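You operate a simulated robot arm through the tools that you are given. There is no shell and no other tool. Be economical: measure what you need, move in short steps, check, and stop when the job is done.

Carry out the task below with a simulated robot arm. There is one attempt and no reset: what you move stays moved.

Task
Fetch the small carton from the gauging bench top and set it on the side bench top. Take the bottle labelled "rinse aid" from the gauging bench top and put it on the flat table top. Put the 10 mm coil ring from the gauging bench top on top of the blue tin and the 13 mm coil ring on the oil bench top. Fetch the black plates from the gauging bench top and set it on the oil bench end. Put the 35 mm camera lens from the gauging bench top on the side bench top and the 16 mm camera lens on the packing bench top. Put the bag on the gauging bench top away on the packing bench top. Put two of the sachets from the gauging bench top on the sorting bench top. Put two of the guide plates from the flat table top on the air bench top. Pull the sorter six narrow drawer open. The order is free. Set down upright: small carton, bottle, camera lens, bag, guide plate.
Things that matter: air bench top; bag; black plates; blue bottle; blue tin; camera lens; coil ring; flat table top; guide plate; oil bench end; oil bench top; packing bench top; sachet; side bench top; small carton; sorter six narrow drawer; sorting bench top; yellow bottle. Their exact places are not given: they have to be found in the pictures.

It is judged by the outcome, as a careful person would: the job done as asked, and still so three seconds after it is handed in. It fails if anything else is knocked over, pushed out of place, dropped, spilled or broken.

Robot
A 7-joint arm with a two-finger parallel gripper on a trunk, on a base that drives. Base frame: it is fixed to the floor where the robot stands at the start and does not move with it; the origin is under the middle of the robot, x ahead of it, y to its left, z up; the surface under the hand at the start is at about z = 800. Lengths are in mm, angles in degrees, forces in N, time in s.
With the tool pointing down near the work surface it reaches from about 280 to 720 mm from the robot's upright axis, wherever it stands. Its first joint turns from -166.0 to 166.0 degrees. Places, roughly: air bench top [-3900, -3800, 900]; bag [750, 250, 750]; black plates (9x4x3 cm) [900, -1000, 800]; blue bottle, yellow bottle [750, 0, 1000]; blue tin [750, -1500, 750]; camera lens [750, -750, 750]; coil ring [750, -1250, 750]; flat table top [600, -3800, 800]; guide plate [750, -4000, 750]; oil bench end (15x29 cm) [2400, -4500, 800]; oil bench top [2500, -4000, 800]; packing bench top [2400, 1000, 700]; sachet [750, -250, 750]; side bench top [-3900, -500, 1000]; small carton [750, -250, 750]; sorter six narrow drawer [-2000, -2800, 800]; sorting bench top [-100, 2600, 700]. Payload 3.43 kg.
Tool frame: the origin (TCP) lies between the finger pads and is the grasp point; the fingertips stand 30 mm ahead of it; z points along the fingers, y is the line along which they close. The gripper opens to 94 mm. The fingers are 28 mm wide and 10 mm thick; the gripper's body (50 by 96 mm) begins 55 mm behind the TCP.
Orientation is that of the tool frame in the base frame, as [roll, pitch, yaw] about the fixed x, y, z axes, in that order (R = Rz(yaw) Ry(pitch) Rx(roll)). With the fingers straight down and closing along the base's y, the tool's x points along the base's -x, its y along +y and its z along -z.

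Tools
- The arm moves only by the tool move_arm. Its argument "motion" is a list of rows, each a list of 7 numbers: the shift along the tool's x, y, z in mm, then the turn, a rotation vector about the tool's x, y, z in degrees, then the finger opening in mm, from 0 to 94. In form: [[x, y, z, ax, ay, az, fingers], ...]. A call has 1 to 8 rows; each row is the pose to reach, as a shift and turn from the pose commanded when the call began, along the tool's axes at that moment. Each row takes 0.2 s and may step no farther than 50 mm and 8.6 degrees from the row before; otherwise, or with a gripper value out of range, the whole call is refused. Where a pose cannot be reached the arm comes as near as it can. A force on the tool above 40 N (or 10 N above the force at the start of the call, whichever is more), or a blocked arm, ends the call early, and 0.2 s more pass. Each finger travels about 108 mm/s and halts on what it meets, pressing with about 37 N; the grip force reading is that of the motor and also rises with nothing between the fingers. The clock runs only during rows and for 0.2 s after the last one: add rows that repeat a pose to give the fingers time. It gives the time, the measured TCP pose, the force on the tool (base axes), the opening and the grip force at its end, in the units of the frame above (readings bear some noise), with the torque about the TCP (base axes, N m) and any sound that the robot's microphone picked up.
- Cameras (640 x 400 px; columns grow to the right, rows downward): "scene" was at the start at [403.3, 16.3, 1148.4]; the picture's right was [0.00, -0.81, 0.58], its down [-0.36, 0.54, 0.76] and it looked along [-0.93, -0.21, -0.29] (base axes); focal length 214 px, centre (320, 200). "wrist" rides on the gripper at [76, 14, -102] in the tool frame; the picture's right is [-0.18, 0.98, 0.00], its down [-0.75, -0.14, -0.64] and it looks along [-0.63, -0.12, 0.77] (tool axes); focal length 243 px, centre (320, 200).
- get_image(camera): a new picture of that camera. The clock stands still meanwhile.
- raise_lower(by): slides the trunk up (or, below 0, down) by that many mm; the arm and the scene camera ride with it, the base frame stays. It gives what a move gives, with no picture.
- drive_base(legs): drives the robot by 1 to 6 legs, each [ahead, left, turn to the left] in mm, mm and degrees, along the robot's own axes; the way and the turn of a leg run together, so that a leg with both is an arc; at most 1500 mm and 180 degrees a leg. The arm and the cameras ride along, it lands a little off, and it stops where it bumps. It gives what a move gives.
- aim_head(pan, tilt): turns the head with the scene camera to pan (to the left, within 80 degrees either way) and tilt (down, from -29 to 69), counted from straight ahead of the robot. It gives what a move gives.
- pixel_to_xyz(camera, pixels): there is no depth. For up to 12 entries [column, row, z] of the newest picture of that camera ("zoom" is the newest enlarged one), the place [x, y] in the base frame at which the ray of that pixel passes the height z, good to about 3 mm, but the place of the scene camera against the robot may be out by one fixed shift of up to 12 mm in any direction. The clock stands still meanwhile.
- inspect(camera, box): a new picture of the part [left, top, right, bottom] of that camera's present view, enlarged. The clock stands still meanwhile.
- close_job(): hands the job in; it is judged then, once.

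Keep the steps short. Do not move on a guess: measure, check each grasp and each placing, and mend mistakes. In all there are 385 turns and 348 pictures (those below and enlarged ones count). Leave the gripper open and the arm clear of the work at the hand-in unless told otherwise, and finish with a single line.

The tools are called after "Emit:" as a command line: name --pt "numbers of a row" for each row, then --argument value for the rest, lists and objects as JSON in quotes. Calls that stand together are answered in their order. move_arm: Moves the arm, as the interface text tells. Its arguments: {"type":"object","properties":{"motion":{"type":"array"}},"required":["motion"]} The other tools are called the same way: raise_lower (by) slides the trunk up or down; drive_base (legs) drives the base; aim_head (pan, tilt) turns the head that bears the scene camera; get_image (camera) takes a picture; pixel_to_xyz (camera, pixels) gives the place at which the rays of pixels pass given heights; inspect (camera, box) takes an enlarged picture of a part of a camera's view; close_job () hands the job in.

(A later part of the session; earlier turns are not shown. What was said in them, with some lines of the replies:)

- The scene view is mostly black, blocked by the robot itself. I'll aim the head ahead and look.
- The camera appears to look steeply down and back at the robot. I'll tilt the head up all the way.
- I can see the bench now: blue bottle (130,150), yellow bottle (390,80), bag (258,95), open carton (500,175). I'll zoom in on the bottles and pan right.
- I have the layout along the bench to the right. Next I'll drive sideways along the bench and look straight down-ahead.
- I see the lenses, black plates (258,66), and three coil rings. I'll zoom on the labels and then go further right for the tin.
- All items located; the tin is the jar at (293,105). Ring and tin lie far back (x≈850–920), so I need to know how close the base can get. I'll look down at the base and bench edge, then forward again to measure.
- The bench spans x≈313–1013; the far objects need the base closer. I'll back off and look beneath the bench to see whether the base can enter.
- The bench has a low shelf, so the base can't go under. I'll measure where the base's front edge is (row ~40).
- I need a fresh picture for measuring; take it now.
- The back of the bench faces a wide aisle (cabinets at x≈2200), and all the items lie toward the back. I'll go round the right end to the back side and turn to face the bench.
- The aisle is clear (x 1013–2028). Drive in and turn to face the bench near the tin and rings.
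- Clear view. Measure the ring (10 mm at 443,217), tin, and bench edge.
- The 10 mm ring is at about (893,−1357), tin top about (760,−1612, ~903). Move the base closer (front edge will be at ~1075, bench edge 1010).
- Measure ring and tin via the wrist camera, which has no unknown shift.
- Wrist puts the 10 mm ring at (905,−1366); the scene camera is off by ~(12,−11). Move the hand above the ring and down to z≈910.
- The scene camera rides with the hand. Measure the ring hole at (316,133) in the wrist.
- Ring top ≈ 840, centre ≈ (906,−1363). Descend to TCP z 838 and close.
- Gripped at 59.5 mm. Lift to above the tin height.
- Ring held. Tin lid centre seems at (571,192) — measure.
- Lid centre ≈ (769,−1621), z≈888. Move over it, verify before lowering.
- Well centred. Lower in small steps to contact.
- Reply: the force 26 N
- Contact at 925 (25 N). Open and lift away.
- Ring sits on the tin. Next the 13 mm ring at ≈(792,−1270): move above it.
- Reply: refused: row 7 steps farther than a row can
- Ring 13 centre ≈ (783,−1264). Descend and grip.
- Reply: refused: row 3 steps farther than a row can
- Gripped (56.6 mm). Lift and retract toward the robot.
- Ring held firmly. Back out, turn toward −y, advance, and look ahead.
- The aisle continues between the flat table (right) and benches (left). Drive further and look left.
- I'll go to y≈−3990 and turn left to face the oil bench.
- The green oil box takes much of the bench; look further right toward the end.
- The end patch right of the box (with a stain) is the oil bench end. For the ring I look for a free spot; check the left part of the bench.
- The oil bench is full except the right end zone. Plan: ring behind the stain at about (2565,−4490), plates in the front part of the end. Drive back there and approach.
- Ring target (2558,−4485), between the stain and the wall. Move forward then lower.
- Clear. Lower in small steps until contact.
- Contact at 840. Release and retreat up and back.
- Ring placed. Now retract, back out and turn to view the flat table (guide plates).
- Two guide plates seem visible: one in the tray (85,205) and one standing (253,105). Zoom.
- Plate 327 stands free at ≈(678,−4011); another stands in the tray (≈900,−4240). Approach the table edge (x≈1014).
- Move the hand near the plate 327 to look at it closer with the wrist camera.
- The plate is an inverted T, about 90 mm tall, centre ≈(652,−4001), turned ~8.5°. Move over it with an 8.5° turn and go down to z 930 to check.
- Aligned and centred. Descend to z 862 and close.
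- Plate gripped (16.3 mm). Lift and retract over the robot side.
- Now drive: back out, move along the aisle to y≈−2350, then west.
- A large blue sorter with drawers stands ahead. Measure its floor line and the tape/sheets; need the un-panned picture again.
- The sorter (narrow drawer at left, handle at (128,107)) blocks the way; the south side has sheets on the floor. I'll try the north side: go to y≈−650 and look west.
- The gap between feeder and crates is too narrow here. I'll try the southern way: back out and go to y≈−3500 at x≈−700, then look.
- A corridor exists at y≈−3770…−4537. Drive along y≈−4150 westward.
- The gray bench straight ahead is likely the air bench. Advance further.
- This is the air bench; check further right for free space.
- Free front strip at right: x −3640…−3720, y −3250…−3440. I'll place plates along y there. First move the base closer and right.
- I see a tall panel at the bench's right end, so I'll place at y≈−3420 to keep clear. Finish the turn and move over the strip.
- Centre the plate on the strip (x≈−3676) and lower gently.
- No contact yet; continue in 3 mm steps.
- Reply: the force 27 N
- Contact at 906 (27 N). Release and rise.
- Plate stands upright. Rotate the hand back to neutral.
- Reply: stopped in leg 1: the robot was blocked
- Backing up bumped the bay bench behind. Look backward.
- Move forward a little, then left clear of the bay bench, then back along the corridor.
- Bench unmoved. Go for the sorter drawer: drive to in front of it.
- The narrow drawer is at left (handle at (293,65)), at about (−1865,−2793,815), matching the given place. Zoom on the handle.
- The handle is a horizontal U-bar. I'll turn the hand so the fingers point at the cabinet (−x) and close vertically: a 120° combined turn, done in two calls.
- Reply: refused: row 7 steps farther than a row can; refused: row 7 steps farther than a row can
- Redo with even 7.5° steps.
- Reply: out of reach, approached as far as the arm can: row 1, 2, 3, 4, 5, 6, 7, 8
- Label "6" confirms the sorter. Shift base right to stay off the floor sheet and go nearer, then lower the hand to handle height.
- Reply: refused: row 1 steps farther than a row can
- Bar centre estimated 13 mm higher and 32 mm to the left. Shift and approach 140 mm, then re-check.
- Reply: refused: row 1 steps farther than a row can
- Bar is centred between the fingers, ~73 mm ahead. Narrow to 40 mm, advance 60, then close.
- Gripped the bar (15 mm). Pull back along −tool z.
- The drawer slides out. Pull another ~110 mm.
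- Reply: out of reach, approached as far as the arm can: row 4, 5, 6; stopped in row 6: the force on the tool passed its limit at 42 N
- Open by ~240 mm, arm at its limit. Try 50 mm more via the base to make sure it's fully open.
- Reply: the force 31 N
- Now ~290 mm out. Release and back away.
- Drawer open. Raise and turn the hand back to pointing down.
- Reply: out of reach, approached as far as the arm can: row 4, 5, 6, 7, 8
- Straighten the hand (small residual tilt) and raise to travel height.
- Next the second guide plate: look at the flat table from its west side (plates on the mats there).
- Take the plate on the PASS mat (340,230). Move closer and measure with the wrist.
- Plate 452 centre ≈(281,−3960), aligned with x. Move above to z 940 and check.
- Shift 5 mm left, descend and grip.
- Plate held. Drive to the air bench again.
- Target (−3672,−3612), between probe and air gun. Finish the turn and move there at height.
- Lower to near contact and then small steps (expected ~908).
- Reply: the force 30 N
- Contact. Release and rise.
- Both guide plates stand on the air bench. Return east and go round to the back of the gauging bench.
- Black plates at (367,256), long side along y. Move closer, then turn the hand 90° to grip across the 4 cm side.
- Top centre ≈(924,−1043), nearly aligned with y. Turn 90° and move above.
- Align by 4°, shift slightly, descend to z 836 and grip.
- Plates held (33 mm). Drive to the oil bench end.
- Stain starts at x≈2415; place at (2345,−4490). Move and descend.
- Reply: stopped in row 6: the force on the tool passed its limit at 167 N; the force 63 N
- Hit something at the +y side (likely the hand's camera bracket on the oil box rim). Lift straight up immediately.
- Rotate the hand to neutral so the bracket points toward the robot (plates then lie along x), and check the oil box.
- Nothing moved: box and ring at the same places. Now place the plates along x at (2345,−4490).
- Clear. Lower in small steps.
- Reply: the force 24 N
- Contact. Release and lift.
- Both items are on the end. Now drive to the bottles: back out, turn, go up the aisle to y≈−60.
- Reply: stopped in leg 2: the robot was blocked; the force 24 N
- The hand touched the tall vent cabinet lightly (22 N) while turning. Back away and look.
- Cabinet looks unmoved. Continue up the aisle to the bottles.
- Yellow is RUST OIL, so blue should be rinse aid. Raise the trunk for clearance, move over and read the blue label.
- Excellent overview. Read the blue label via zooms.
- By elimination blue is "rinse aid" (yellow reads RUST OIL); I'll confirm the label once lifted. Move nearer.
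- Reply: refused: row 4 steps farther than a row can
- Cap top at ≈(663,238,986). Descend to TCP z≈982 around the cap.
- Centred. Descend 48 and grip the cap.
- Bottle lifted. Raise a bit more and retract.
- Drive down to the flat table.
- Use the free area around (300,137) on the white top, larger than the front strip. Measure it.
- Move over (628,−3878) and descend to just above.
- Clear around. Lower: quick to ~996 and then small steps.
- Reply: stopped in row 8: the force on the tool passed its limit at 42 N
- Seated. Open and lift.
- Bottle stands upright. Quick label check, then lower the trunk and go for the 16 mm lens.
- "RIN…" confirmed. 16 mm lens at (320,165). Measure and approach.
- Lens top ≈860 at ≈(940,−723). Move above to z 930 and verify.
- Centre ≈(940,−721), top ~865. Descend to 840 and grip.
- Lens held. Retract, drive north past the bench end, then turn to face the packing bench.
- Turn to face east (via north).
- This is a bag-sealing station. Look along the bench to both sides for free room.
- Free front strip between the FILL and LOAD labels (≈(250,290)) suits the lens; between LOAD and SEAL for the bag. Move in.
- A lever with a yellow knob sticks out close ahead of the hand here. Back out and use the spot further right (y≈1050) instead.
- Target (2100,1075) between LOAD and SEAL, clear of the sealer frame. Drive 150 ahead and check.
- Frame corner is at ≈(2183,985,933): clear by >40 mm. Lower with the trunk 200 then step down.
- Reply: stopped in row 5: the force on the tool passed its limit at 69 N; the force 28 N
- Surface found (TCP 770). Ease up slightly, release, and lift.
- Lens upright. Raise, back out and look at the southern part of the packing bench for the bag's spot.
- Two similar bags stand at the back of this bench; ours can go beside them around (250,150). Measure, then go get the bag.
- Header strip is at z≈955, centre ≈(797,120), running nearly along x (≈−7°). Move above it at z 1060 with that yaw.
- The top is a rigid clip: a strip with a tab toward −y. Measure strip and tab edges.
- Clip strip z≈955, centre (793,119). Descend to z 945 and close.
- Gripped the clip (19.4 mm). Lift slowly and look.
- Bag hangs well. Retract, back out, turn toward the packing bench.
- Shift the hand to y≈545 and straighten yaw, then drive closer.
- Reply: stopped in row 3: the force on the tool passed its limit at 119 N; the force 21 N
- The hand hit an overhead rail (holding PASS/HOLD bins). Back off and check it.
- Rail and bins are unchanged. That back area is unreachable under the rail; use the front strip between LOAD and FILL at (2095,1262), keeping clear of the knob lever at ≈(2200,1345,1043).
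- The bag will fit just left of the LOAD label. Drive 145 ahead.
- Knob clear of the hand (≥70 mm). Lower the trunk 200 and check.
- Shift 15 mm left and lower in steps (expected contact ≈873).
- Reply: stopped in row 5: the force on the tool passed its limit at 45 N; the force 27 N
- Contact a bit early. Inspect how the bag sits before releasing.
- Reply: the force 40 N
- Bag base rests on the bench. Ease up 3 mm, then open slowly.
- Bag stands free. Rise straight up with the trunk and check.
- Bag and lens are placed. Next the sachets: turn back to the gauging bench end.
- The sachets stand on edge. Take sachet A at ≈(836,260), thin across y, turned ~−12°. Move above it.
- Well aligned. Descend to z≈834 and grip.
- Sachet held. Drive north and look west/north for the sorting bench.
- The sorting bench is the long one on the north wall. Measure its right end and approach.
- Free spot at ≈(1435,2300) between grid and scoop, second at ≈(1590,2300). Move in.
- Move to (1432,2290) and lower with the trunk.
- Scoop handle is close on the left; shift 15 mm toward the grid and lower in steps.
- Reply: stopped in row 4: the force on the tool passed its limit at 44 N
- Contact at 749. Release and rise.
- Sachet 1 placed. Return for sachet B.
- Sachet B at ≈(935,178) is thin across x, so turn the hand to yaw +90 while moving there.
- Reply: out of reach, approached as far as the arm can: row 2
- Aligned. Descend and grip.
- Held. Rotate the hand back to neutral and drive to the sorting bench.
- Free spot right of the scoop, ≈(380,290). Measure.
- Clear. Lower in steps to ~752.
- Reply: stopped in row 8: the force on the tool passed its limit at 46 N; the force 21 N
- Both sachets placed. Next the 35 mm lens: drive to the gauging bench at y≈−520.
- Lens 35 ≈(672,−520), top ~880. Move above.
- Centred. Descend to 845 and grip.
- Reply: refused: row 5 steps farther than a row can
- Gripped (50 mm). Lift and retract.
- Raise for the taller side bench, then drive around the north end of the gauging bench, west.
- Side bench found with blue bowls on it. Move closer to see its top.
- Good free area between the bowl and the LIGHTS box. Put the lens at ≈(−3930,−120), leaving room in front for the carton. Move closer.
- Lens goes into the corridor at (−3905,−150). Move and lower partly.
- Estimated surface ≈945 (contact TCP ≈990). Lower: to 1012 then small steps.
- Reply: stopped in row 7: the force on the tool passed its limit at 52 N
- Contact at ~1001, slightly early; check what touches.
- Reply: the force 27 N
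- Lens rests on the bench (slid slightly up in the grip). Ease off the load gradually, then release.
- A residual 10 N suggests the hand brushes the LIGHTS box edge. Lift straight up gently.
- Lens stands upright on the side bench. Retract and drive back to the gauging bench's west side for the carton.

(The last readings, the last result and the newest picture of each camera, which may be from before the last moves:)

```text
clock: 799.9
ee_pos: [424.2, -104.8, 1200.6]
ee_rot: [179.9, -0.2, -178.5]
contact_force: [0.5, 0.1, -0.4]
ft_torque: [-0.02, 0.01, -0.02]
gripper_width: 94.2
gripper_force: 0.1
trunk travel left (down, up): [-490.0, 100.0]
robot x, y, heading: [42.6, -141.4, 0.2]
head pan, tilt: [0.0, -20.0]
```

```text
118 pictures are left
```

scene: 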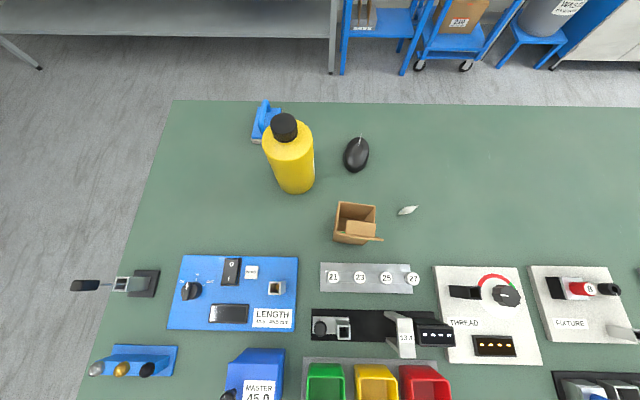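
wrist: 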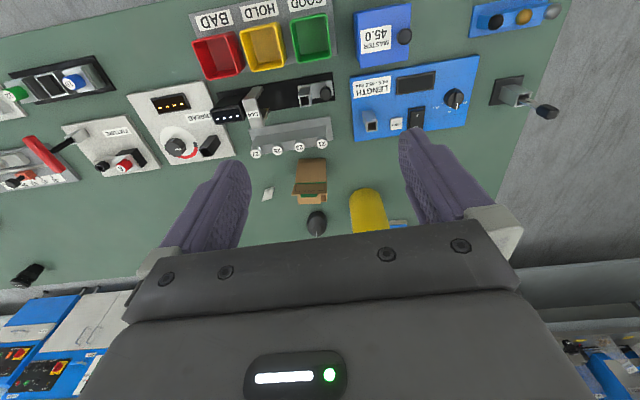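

Emit:
inspect --camera "scene" --box '[300, 170, 440, 260]'

Emit:
inspect --camera "wrist" --box '[260, 140, 360, 230]'

Emit:
pixel_to_xyz --camera "scene" --pixels '[[337, 203, 890], [376, 207, 890], [338, 240, 800], [373, 243, 800], [357, 225, 890]]'

Emit:
pixel_to_xyz --camera "wrist" --pixels '[[298, 158, 800], [326, 160, 800], [296, 190, 890], [326, 192, 890]]'

```text
4.44 times, centred on (370, 215) of scene
```

zoom: 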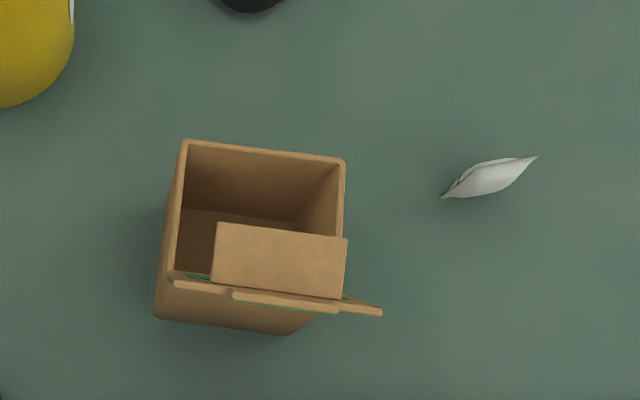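

```text
4.44 times, centred on (310, 185) of wrist
```

zoom: 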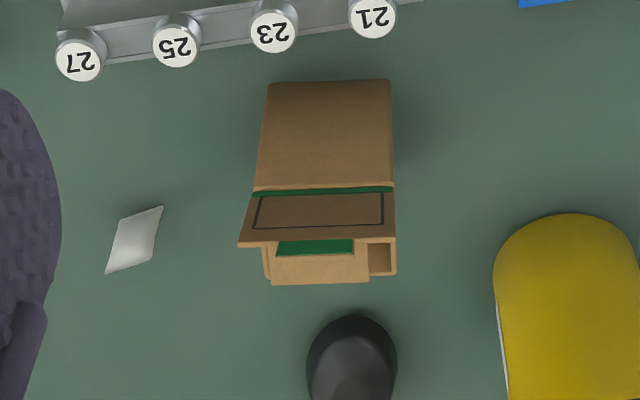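

```text
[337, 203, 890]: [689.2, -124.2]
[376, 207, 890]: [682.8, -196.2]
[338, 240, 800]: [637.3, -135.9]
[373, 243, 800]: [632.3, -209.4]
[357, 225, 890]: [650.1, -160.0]
```

```text
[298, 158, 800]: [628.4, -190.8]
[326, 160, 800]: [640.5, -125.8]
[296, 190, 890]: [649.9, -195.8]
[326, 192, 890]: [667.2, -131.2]
```

The carton's lid stands up on its west side with a flap. Measure the flap height with both cameras.

Emit:
pixel_to_xyz --camera "scene" --pixels '[[346.4, 220.6, 900], [346.4, 220.6, 940], [376, 223.6, 900], [376, 223.6, 940], [345.9, 234.1, 900], [345.9, 234.1, 940], [340, 202, 880], [375.5, 206, 880], [334, 242, 800], [363, 245, 800]]'

Emit:
pixel_to_xyz --camera "wrist" --pixels '[[298.7, 203.7, 900], [298.7, 203.7, 940], [320.8, 203.7, 900], [320.8, 203.7, 940], [298, 183, 880], [326.6, 182, 880], [291.7, 195, 940]]'

```text
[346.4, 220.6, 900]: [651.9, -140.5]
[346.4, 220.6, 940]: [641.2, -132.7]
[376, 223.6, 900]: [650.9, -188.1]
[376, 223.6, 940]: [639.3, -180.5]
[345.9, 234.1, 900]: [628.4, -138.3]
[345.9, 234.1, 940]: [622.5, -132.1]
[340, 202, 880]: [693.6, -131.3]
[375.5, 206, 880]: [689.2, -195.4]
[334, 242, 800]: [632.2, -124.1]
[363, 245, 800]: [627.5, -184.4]
```

```text
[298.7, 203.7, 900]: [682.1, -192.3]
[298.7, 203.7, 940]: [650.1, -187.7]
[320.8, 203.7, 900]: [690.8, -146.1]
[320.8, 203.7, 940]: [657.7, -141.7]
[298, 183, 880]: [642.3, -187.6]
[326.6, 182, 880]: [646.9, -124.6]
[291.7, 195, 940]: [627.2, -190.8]
```

The flap is at z≈960–975 near x≤637, the box rim ~888. A two‑sided grip on the y‑walls near the east half (x≈675) from the east side keeps the palm clear of the lid. Drive around to the back side.

Emit:
drive_base --legs '[[-350, 0, 0], [0, 1000, 0], [1400, 0, 0], [500, 0, 0], [0, 0, 180], [0, 1020, 0]]'

Emit:
get_image --camera "scene"

```text
clock: 828.3
ee_pos: [1224.6, -187.0, 1200.8]
ee_rot: [180.0, -0.1, 3.1]
contact_force: [-0.8, -0.6, 0.0]
ft_torque: [-0.01, 0.01, 0.02]
gripper_width: 93.9
gripper_force: 0.0
trunk travel left (down, up): [-490.0, 100.0]
robot x, y, heading: [1609.9, -140.8, -178.3]
head pan, tilt: [0.0, -20.0]
```

```text
115 pictures are left
```

scene: 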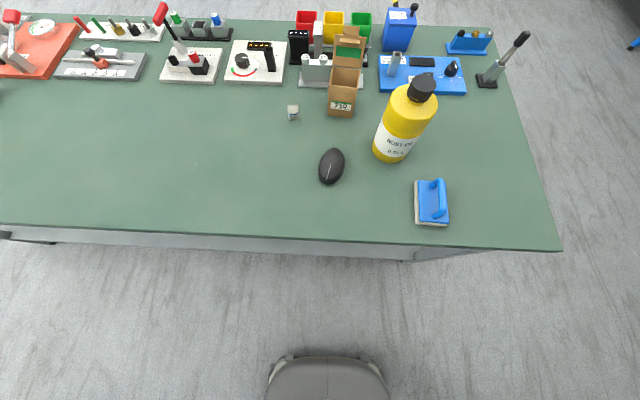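

Emit:
drive_base --legs '[[340, 0, -1.7]]'

Emit:
get_image --camera "wrist"

Emit:
inspect --camera "wrist" --box '[250, 60, 410, 220]'

Emit:
inspect --camera "scene" --box '[240, 130, 440, 290]'

```text
clock: 830.6
ee_pos: [877.5, -181.4, 1201.1]
ee_rot: [179.8, -0.2, 1.4]
contact_force: [-0.2, -0.2, 0.0]
ft_torque: [0.0, -0.05, -0.03]
gripper_width: 94.1
gripper_force: 0.1
trunk travel left (down, up): [-490.0, 100.0]
robot x, y, heading: [1261.1, -143.1, -179.8]
head pan, tilt: [0.0, -20.0]
```

```text
114 pictures are left
```

wrist: 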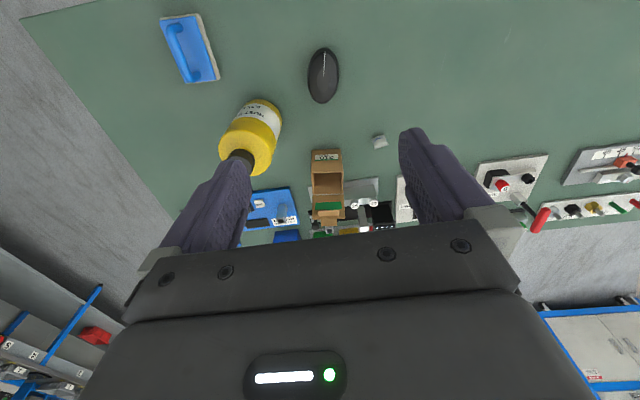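

```text
2.50 times, centred on (330, 140) of wrist
```

zoom: 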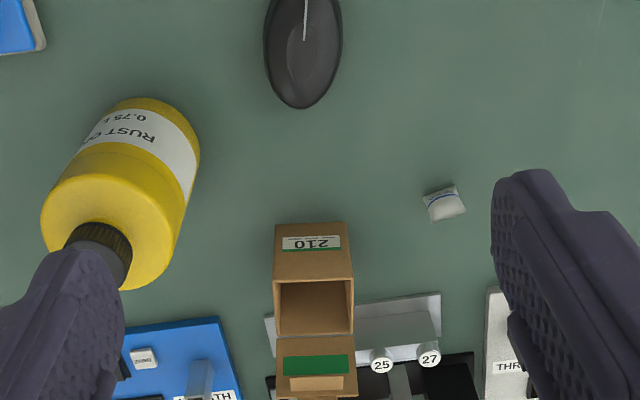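

```text
2.50 times, centred on (340, 210) of scene
```

zoom: 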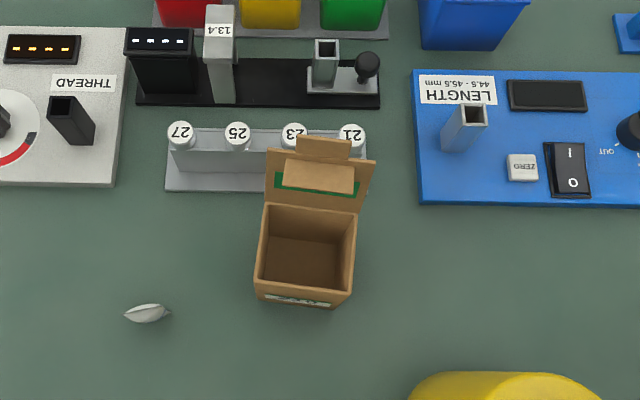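

Emit:
pixel_to_xyz --camera "wrist" --pixels '[[312, 172, 890], [343.2, 171.2, 890], [312, 172, 870], [343.2, 171.2, 870], [312, 150, 800], [340.8, 148.8, 800], [313, 193, 890], [343, 193, 890]]'

Emit:
pixel_to_xyz --camera "scene" --pixels '[[314, 242.8, 890], [352, 246.8, 890], [314, 242.8, 870], [352, 246.8, 870], [318, 211, 890], [355, 213, 890], [347, 253, 800]]'

```text
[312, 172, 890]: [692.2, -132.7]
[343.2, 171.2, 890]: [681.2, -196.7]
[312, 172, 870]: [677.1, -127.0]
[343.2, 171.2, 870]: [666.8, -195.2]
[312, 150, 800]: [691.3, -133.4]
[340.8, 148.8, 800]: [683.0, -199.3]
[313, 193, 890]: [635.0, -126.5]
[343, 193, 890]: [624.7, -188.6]
```

```text
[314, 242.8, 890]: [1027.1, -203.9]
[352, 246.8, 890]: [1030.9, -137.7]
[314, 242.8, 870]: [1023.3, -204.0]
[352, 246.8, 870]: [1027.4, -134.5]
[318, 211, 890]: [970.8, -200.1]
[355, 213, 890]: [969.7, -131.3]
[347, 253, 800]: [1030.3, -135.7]
```

Rim z≈890, box centre (658,−161), turned ≈−8°. Target TCP (672,−163). Move above to z≈1010 with yaw −8°.

Emit:
move_arm --pt "-45 -5 0 0 0 4.7 94" --pt "-90 -10 0 0 0 9.4 94" --pt "-135 -15 0 0 0 9.4 94" --pt "-180 -20 10 0 0 9.4 94" --pt "-205 -23 50 0 0 9.4 94" --pt "-205 -23 98 0 0 9.4 94" --pt "-205 -23 146 0 0 9.4 94" --pt "-205 -23 190 0 0 9.4 94"

Emit:
get_image --camera "wrist"

Emit:
get_image --camera "scene"

```text
clock: 832.4
ee_pos: [672.0, -164.3, 1011.7]
ee_rot: [-179.9, -0.1, -8.1]
contact_force: [-0.4, -0.3, -0.4]
ft_torque: [0.02, 0.01, 0.01]
gripper_width: 93.9
gripper_force: 0.0
trunk travel left (down, up): [-490.0, 100.0]
robot x, y, heading: [1260.9, -147.1, -179.6]
head pan, tilt: [0.0, -20.0]
```

```text
111 pictures are left
```

wrist: 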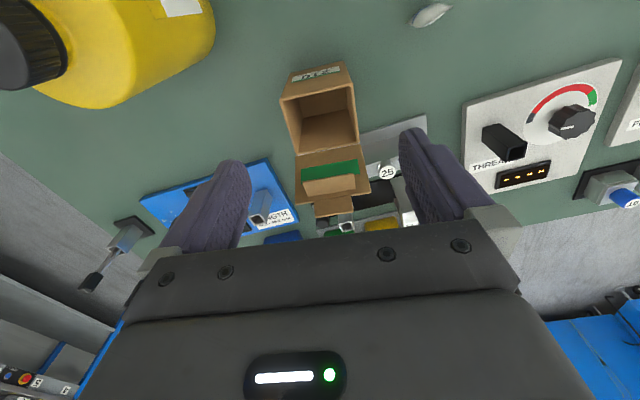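

```text
110 pictures are left
```

scene: 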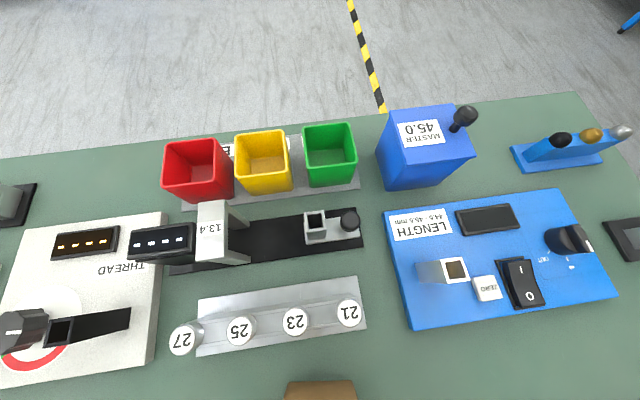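

Emit:
pixel_to_xyz --camera "wrist" --pixels '[[333, 213, 980], [333, 213, 960], [333, 213, 940], [331, 186, 960], [331, 186, 940], [330, 160, 930], [318, 92, 890], [330, 150, 890]]'

Emit:
inspect --camera "wrist" --box '[260, 50, 400, 230]'

```text
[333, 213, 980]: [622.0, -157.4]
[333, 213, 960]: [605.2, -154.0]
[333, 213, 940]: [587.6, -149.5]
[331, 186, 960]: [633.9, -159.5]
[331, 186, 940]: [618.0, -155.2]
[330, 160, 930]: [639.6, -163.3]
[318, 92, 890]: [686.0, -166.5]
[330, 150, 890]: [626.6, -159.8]
```

```text
2.22 times, centred on (330, 140) of wrist
```

zoom: 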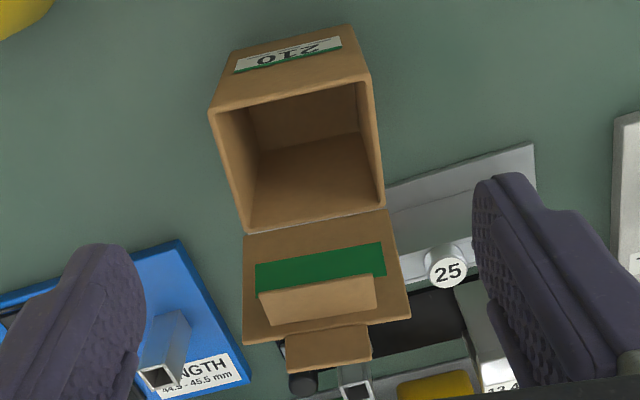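

The lid leans away west, leaving room. Descend to z≈897 and close gently.

Emit:
move_arm --pt "0 0 40 0 0 0 94" --pt "0 0 80 0 0 0 94" --pt "0 0 100 0 0 0 94" --pt "0 0 116 0 0 0 94" --pt "0 0 116 0 0 0 80" --pt "0 0 116 0 0 0 66" --pt "0 0 116 0 0 0 58" --pt "0 0 116 0 0 0 58"

Emit:
get_image --camera "wrist"

```text
clock: 834.2
ee_pos: [674.8, -163.9, 895.0]
ee_rot: [179.9, -0.1, -8.0]
contact_force: [0.2, -0.2, -0.2]
ft_torque: [-0.01, -0.01, -0.01]
gripper_width: 69.7
gripper_force: 37.5
trunk travel left (down, up): [-490.0, 100.0]
robot x, y, heading: [1260.3, -148.5, -179.9]
head pan, tilt: [0.0, -20.0]
```

```text
108 pictures are left
```

wrist: 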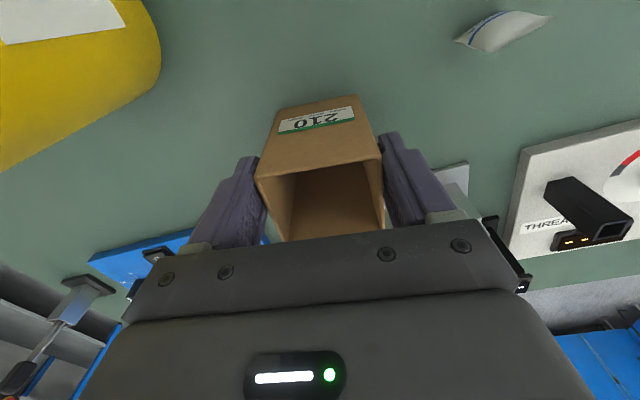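

Gripped (69.7 mm). Lift and check.

Emit:
move_arm --pt "0 0 -20 0 0 0 58" --pt "0 0 -60 0 0 0 58" --pt "0 0 -105 0 0 0 58" --pt "0 0 -150 0 0 0 58" --pt "0 0 -195 0 0 0 58" --pt "0 0 -240 0 0 0 58"

Emit:
move_arm --pt "45 0 -20 0 0 0 58" --pt "90 0 -40 0 0 0 58" --pt "135 0 -60 0 0 0 58" --pt "180 0 -60 0 0 0 58" --pt "210 0 -60 0 0 0 58"

Emit:
get_image --camera "wrist"

```text
clock: 835.6
ee_pos: [673.4, -165.4, 1136.8]
ee_rot: [-180.0, -0.2, -8.1]
contact_force: [0.2, 0.3, -0.7]
ft_torque: [0.02, 0.01, 0.02]
gripper_width: 69.3
gripper_force: 37.0
trunk travel left (down, up): [-490.0, 100.0]
robot x, y, heading: [1261.5, -147.1, -180.2]
head pan, tilt: [0.0, -20.0]
```

```text
clock: 836.8
ee_pos: [883.4, -192.9, 1195.7]
ee_rot: [-179.9, -0.1, -8.1]
contact_force: [0.6, 0.1, 0.4]
ft_torque: [-0.01, 0.0, 0.04]
gripper_width: 69.7
gripper_force: 36.7
trunk travel left (down, up): [-490.0, 100.0]
robot x, y, heading: [1259.0, -145.3, -180.0]
head pan, tilt: [0.0, -20.0]
```

```text
107 pictures are left
```

wrist: 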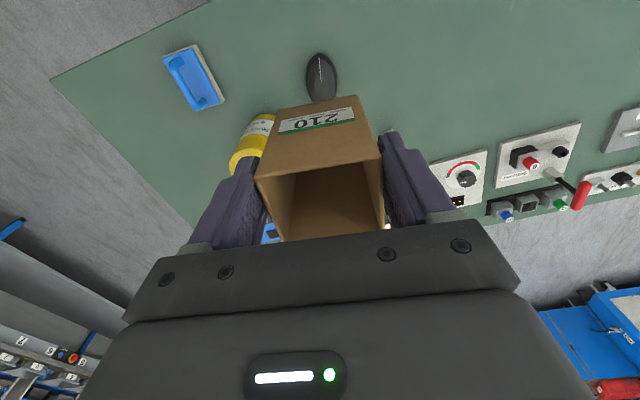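

Carton held. Drive to the side bench by the same route.

Emit:
drive_base --legs '[[-300, 0, 0], [0, -900, 0], [1500, 0, 0], [1500, 0, 0]]'

```text
clock: 857.2
ee_pos: [-1797.4, 696.6, 1195.1]
ee_rot: [180.0, -0.1, -7.0]
contact_force: [0.1, -0.2, -0.4]
ft_torque: [-0.03, 0.0, -0.02]
gripper_width: 69.6
gripper_force: 36.8
trunk travel left (down, up): [-490.0, 100.0]
robot x, y, heading: [-1419.6, 748.5, -178.6]
head pan, tilt: [0.0, -20.0]
```

Emit:
drive_base --legs '[[0, 0, -1.4], [650, 435, 0], [640, 430, 0]]'

Emit:
aim_head --pan 0 --tilt -29

Emit:
get_image --camera "scene"

```text
clock: 865.4
ee_pos: [-3075.7, -129.2, 1194.5]
ee_rot: [180.0, -0.1, -9.2]
contact_force: [0.0, -0.3, -1.0]
ft_torque: [0.03, -0.03, 0.01]
gripper_width: 69.1
gripper_force: 37.4
trunk travel left (down, up): [-490.0, 100.0]
robot x, y, heading: [-2696.9, -87.2, 179.0]
head pan, tilt: [0.0, -20.0]
```

```text
clock: 866.1
ee_pos: [-3075.7, -128.9, 1193.8]
ee_rot: [-180.0, -0.1, -9.2]
contact_force: [-0.7, -0.6, -0.7]
ft_torque: [0.04, -0.01, 0.02]
gripper_width: 69.2
gripper_force: 36.8
trunk travel left (down, up): [-490.0, 100.0]
robot x, y, heading: [-2695.6, -90.8, 179.0]
head pan, tilt: [0.0, -28.6]
```

```text
106 pictures are left
```

scene: 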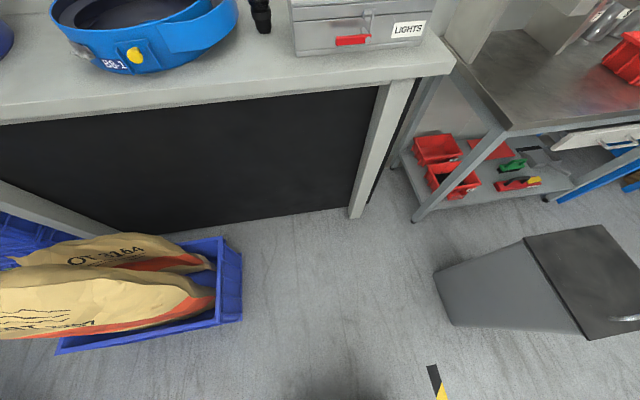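

Lens still stands. Drive 660 ahead to place the carton on the front strip at ≈(−3743,−150).

Emit:
drive_base --legs '[[400, 10, 1.0], [265, 10, 0]]'

Emit:
get_image --camera "scene"

Emit:
get_image --camera "wrist"

```text
clock: 870.1
ee_pos: [-3746.2, -150.0, 1194.0]
ee_rot: [-179.9, -0.1, -8.3]
contact_force: [0.1, -0.7, -0.4]
ft_torque: [0.03, -0.05, 0.02]
gripper_width: 69.4
gripper_force: 37.3
trunk travel left (down, up): [-490.0, 100.0]
robot x, y, heading: [-3364.7, -110.2, 179.9]
head pan, tilt: [0.0, -28.6]
```

```text
105 pictures are left
```

scene: 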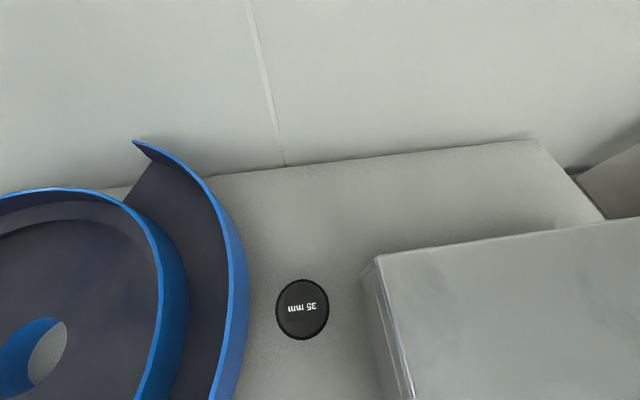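

```text
104 pictures are left
```

wrist: 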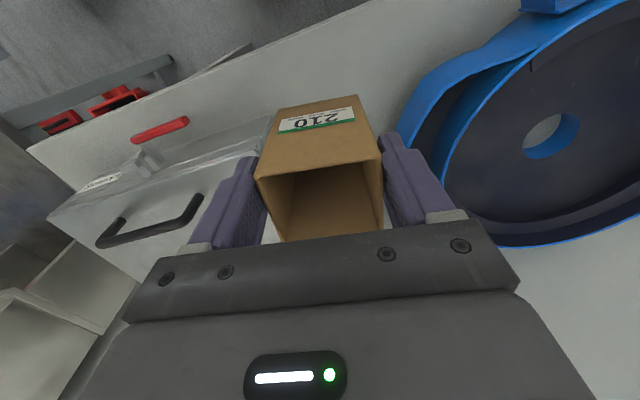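

Straighten yaw, and lower: to ~1075, then small steps (expected contact ≈1050).

Emit:
move_arm --pt "0 0 30 0 0 -8.3 58" --pt "0 0 70 0 0 -8.3 58" --pt "0 0 105 0 0 -8.3 58" --pt "0 0 120 0 0 -8.3 58"

Emit:
get_image --camera "wrist"

```text
clock: 871.1
ee_pos: [-3745.7, -150.1, 1075.3]
ee_rot: [179.9, -0.2, 0.0]
contact_force: [0.3, -0.1, -0.1]
ft_torque: [0.03, -0.01, 0.01]
gripper_width: 69.2
gripper_force: 36.8
trunk travel left (down, up): [-490.0, 100.0]
robot x, y, heading: [-3369.2, -105.6, 179.8]
head pan, tilt: [0.0, -28.6]
```

```text
103 pictures are left
```

wrist: 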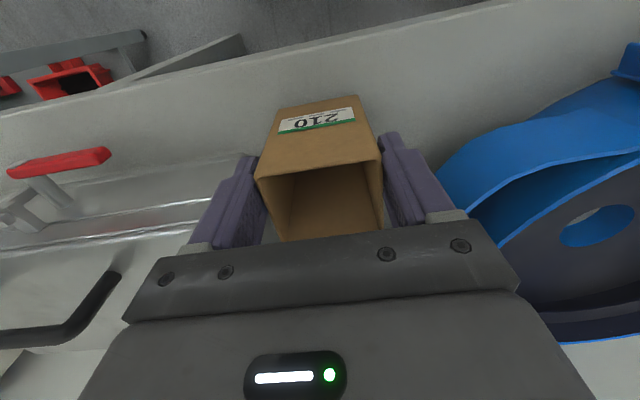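

Emit:
move_arm --pt "0 0 8 0 0 0 58" --pt "0 0 13 0 0 0 58" --pt "0 0 17 0 0 0 58" --pt "0 0 20 0 0 0 58" --pt "0 0 23 0 0 0 58" --pt "0 0 26 0 0 0 58" --pt "0 0 29 0 0 0 58" --pt "0 0 32 0 0 0 58"

```text
clock: 872.9
ee_pos: [-3745.1, -149.6, 1043.7]
ee_rot: [179.8, -0.1, 0.0]
contact_force: [-3.7, 1.7, 30.6]
ft_torque: [0.06, -0.02, -0.02]
gripper_width: 69.5
gripper_force: 37.2
trunk travel left (down, up): [-490.0, 100.0]
robot x, y, heading: [-3371.6, -104.6, 180.2]
head pan, tilt: [0.0, -28.6]
```

Contact at 1044. Ease up, release and lift.

Emit:
move_arm --pt "0 0 -2 0 0 0 58" --pt "0 0 -2 0 0 0 74" --pt "0 0 -2 0 0 0 86" --pt "0 0 -2 0 0 0 86" --pt "0 0 -30 0 0 0 86" --pt "0 0 -70 0 0 0 86" --pt "0 0 -110 0 0 0 86" --pt "0 0 -150 0 0 0 86"

Emit:
get_image --camera "wrist"

Emit:
drive_base --legs '[[-350, 0, 0]]'

Emit:
get_image --camera "scene"

```text
clock: 874.7
ee_pos: [-3745.1, -149.2, 1192.2]
ee_rot: [179.9, -0.1, 0.0]
contact_force: [0.4, 0.2, -0.3]
ft_torque: [0.02, 0.02, -0.01]
gripper_width: 85.8
gripper_force: 0.1
trunk travel left (down, up): [-490.0, 100.0]
robot x, y, heading: [-3368.7, -105.0, 179.9]
head pan, tilt: [0.0, -28.6]
```

```text
102 pictures are left
```

wrist: 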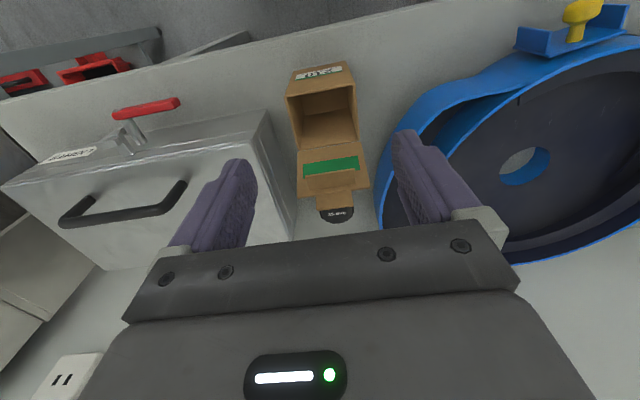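

```text
clock: 877.0
ee_pos: [-3388.0, -149.8, 1192.3]
ee_rot: [179.9, -0.1, 0.3]
contact_force: [-0.1, 0.1, 0.7]
ft_torque: [0.0, 0.03, 0.03]
gripper_width: 86.2
gripper_force: 0.1
trunk travel left (down, up): [-490.0, 100.0]
robot x, y, heading: [-3012.5, -103.6, -179.6]
head pan, tilt: [0.0, -28.6]
```

```text
101 pictures are left
```

scene: 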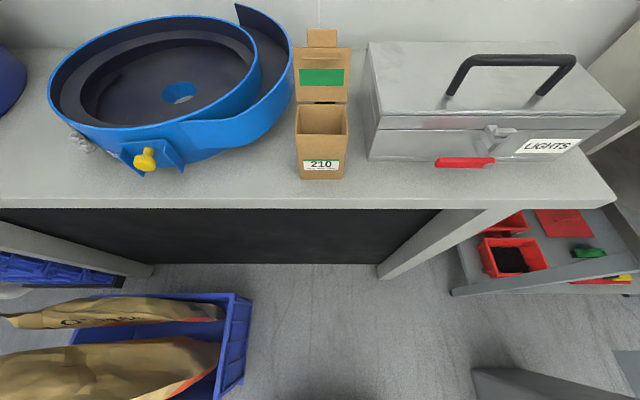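

All items are placed; the gripper is open and the arm is clear. The carton (tag 210) stands upright with the lens behind it. Handing in.

Emit:
close_job

```text
The job is handed in.
```

I finished and handed in the whole job: every listed item is at its named place, and the sorter six narrow drawer is open about 290 mm. While doing it, the arm and base bumped the oil box, the vent cabinet, the packing bench rail, the bay bench and probably the LIGHTS box, but nothing looked displaced.
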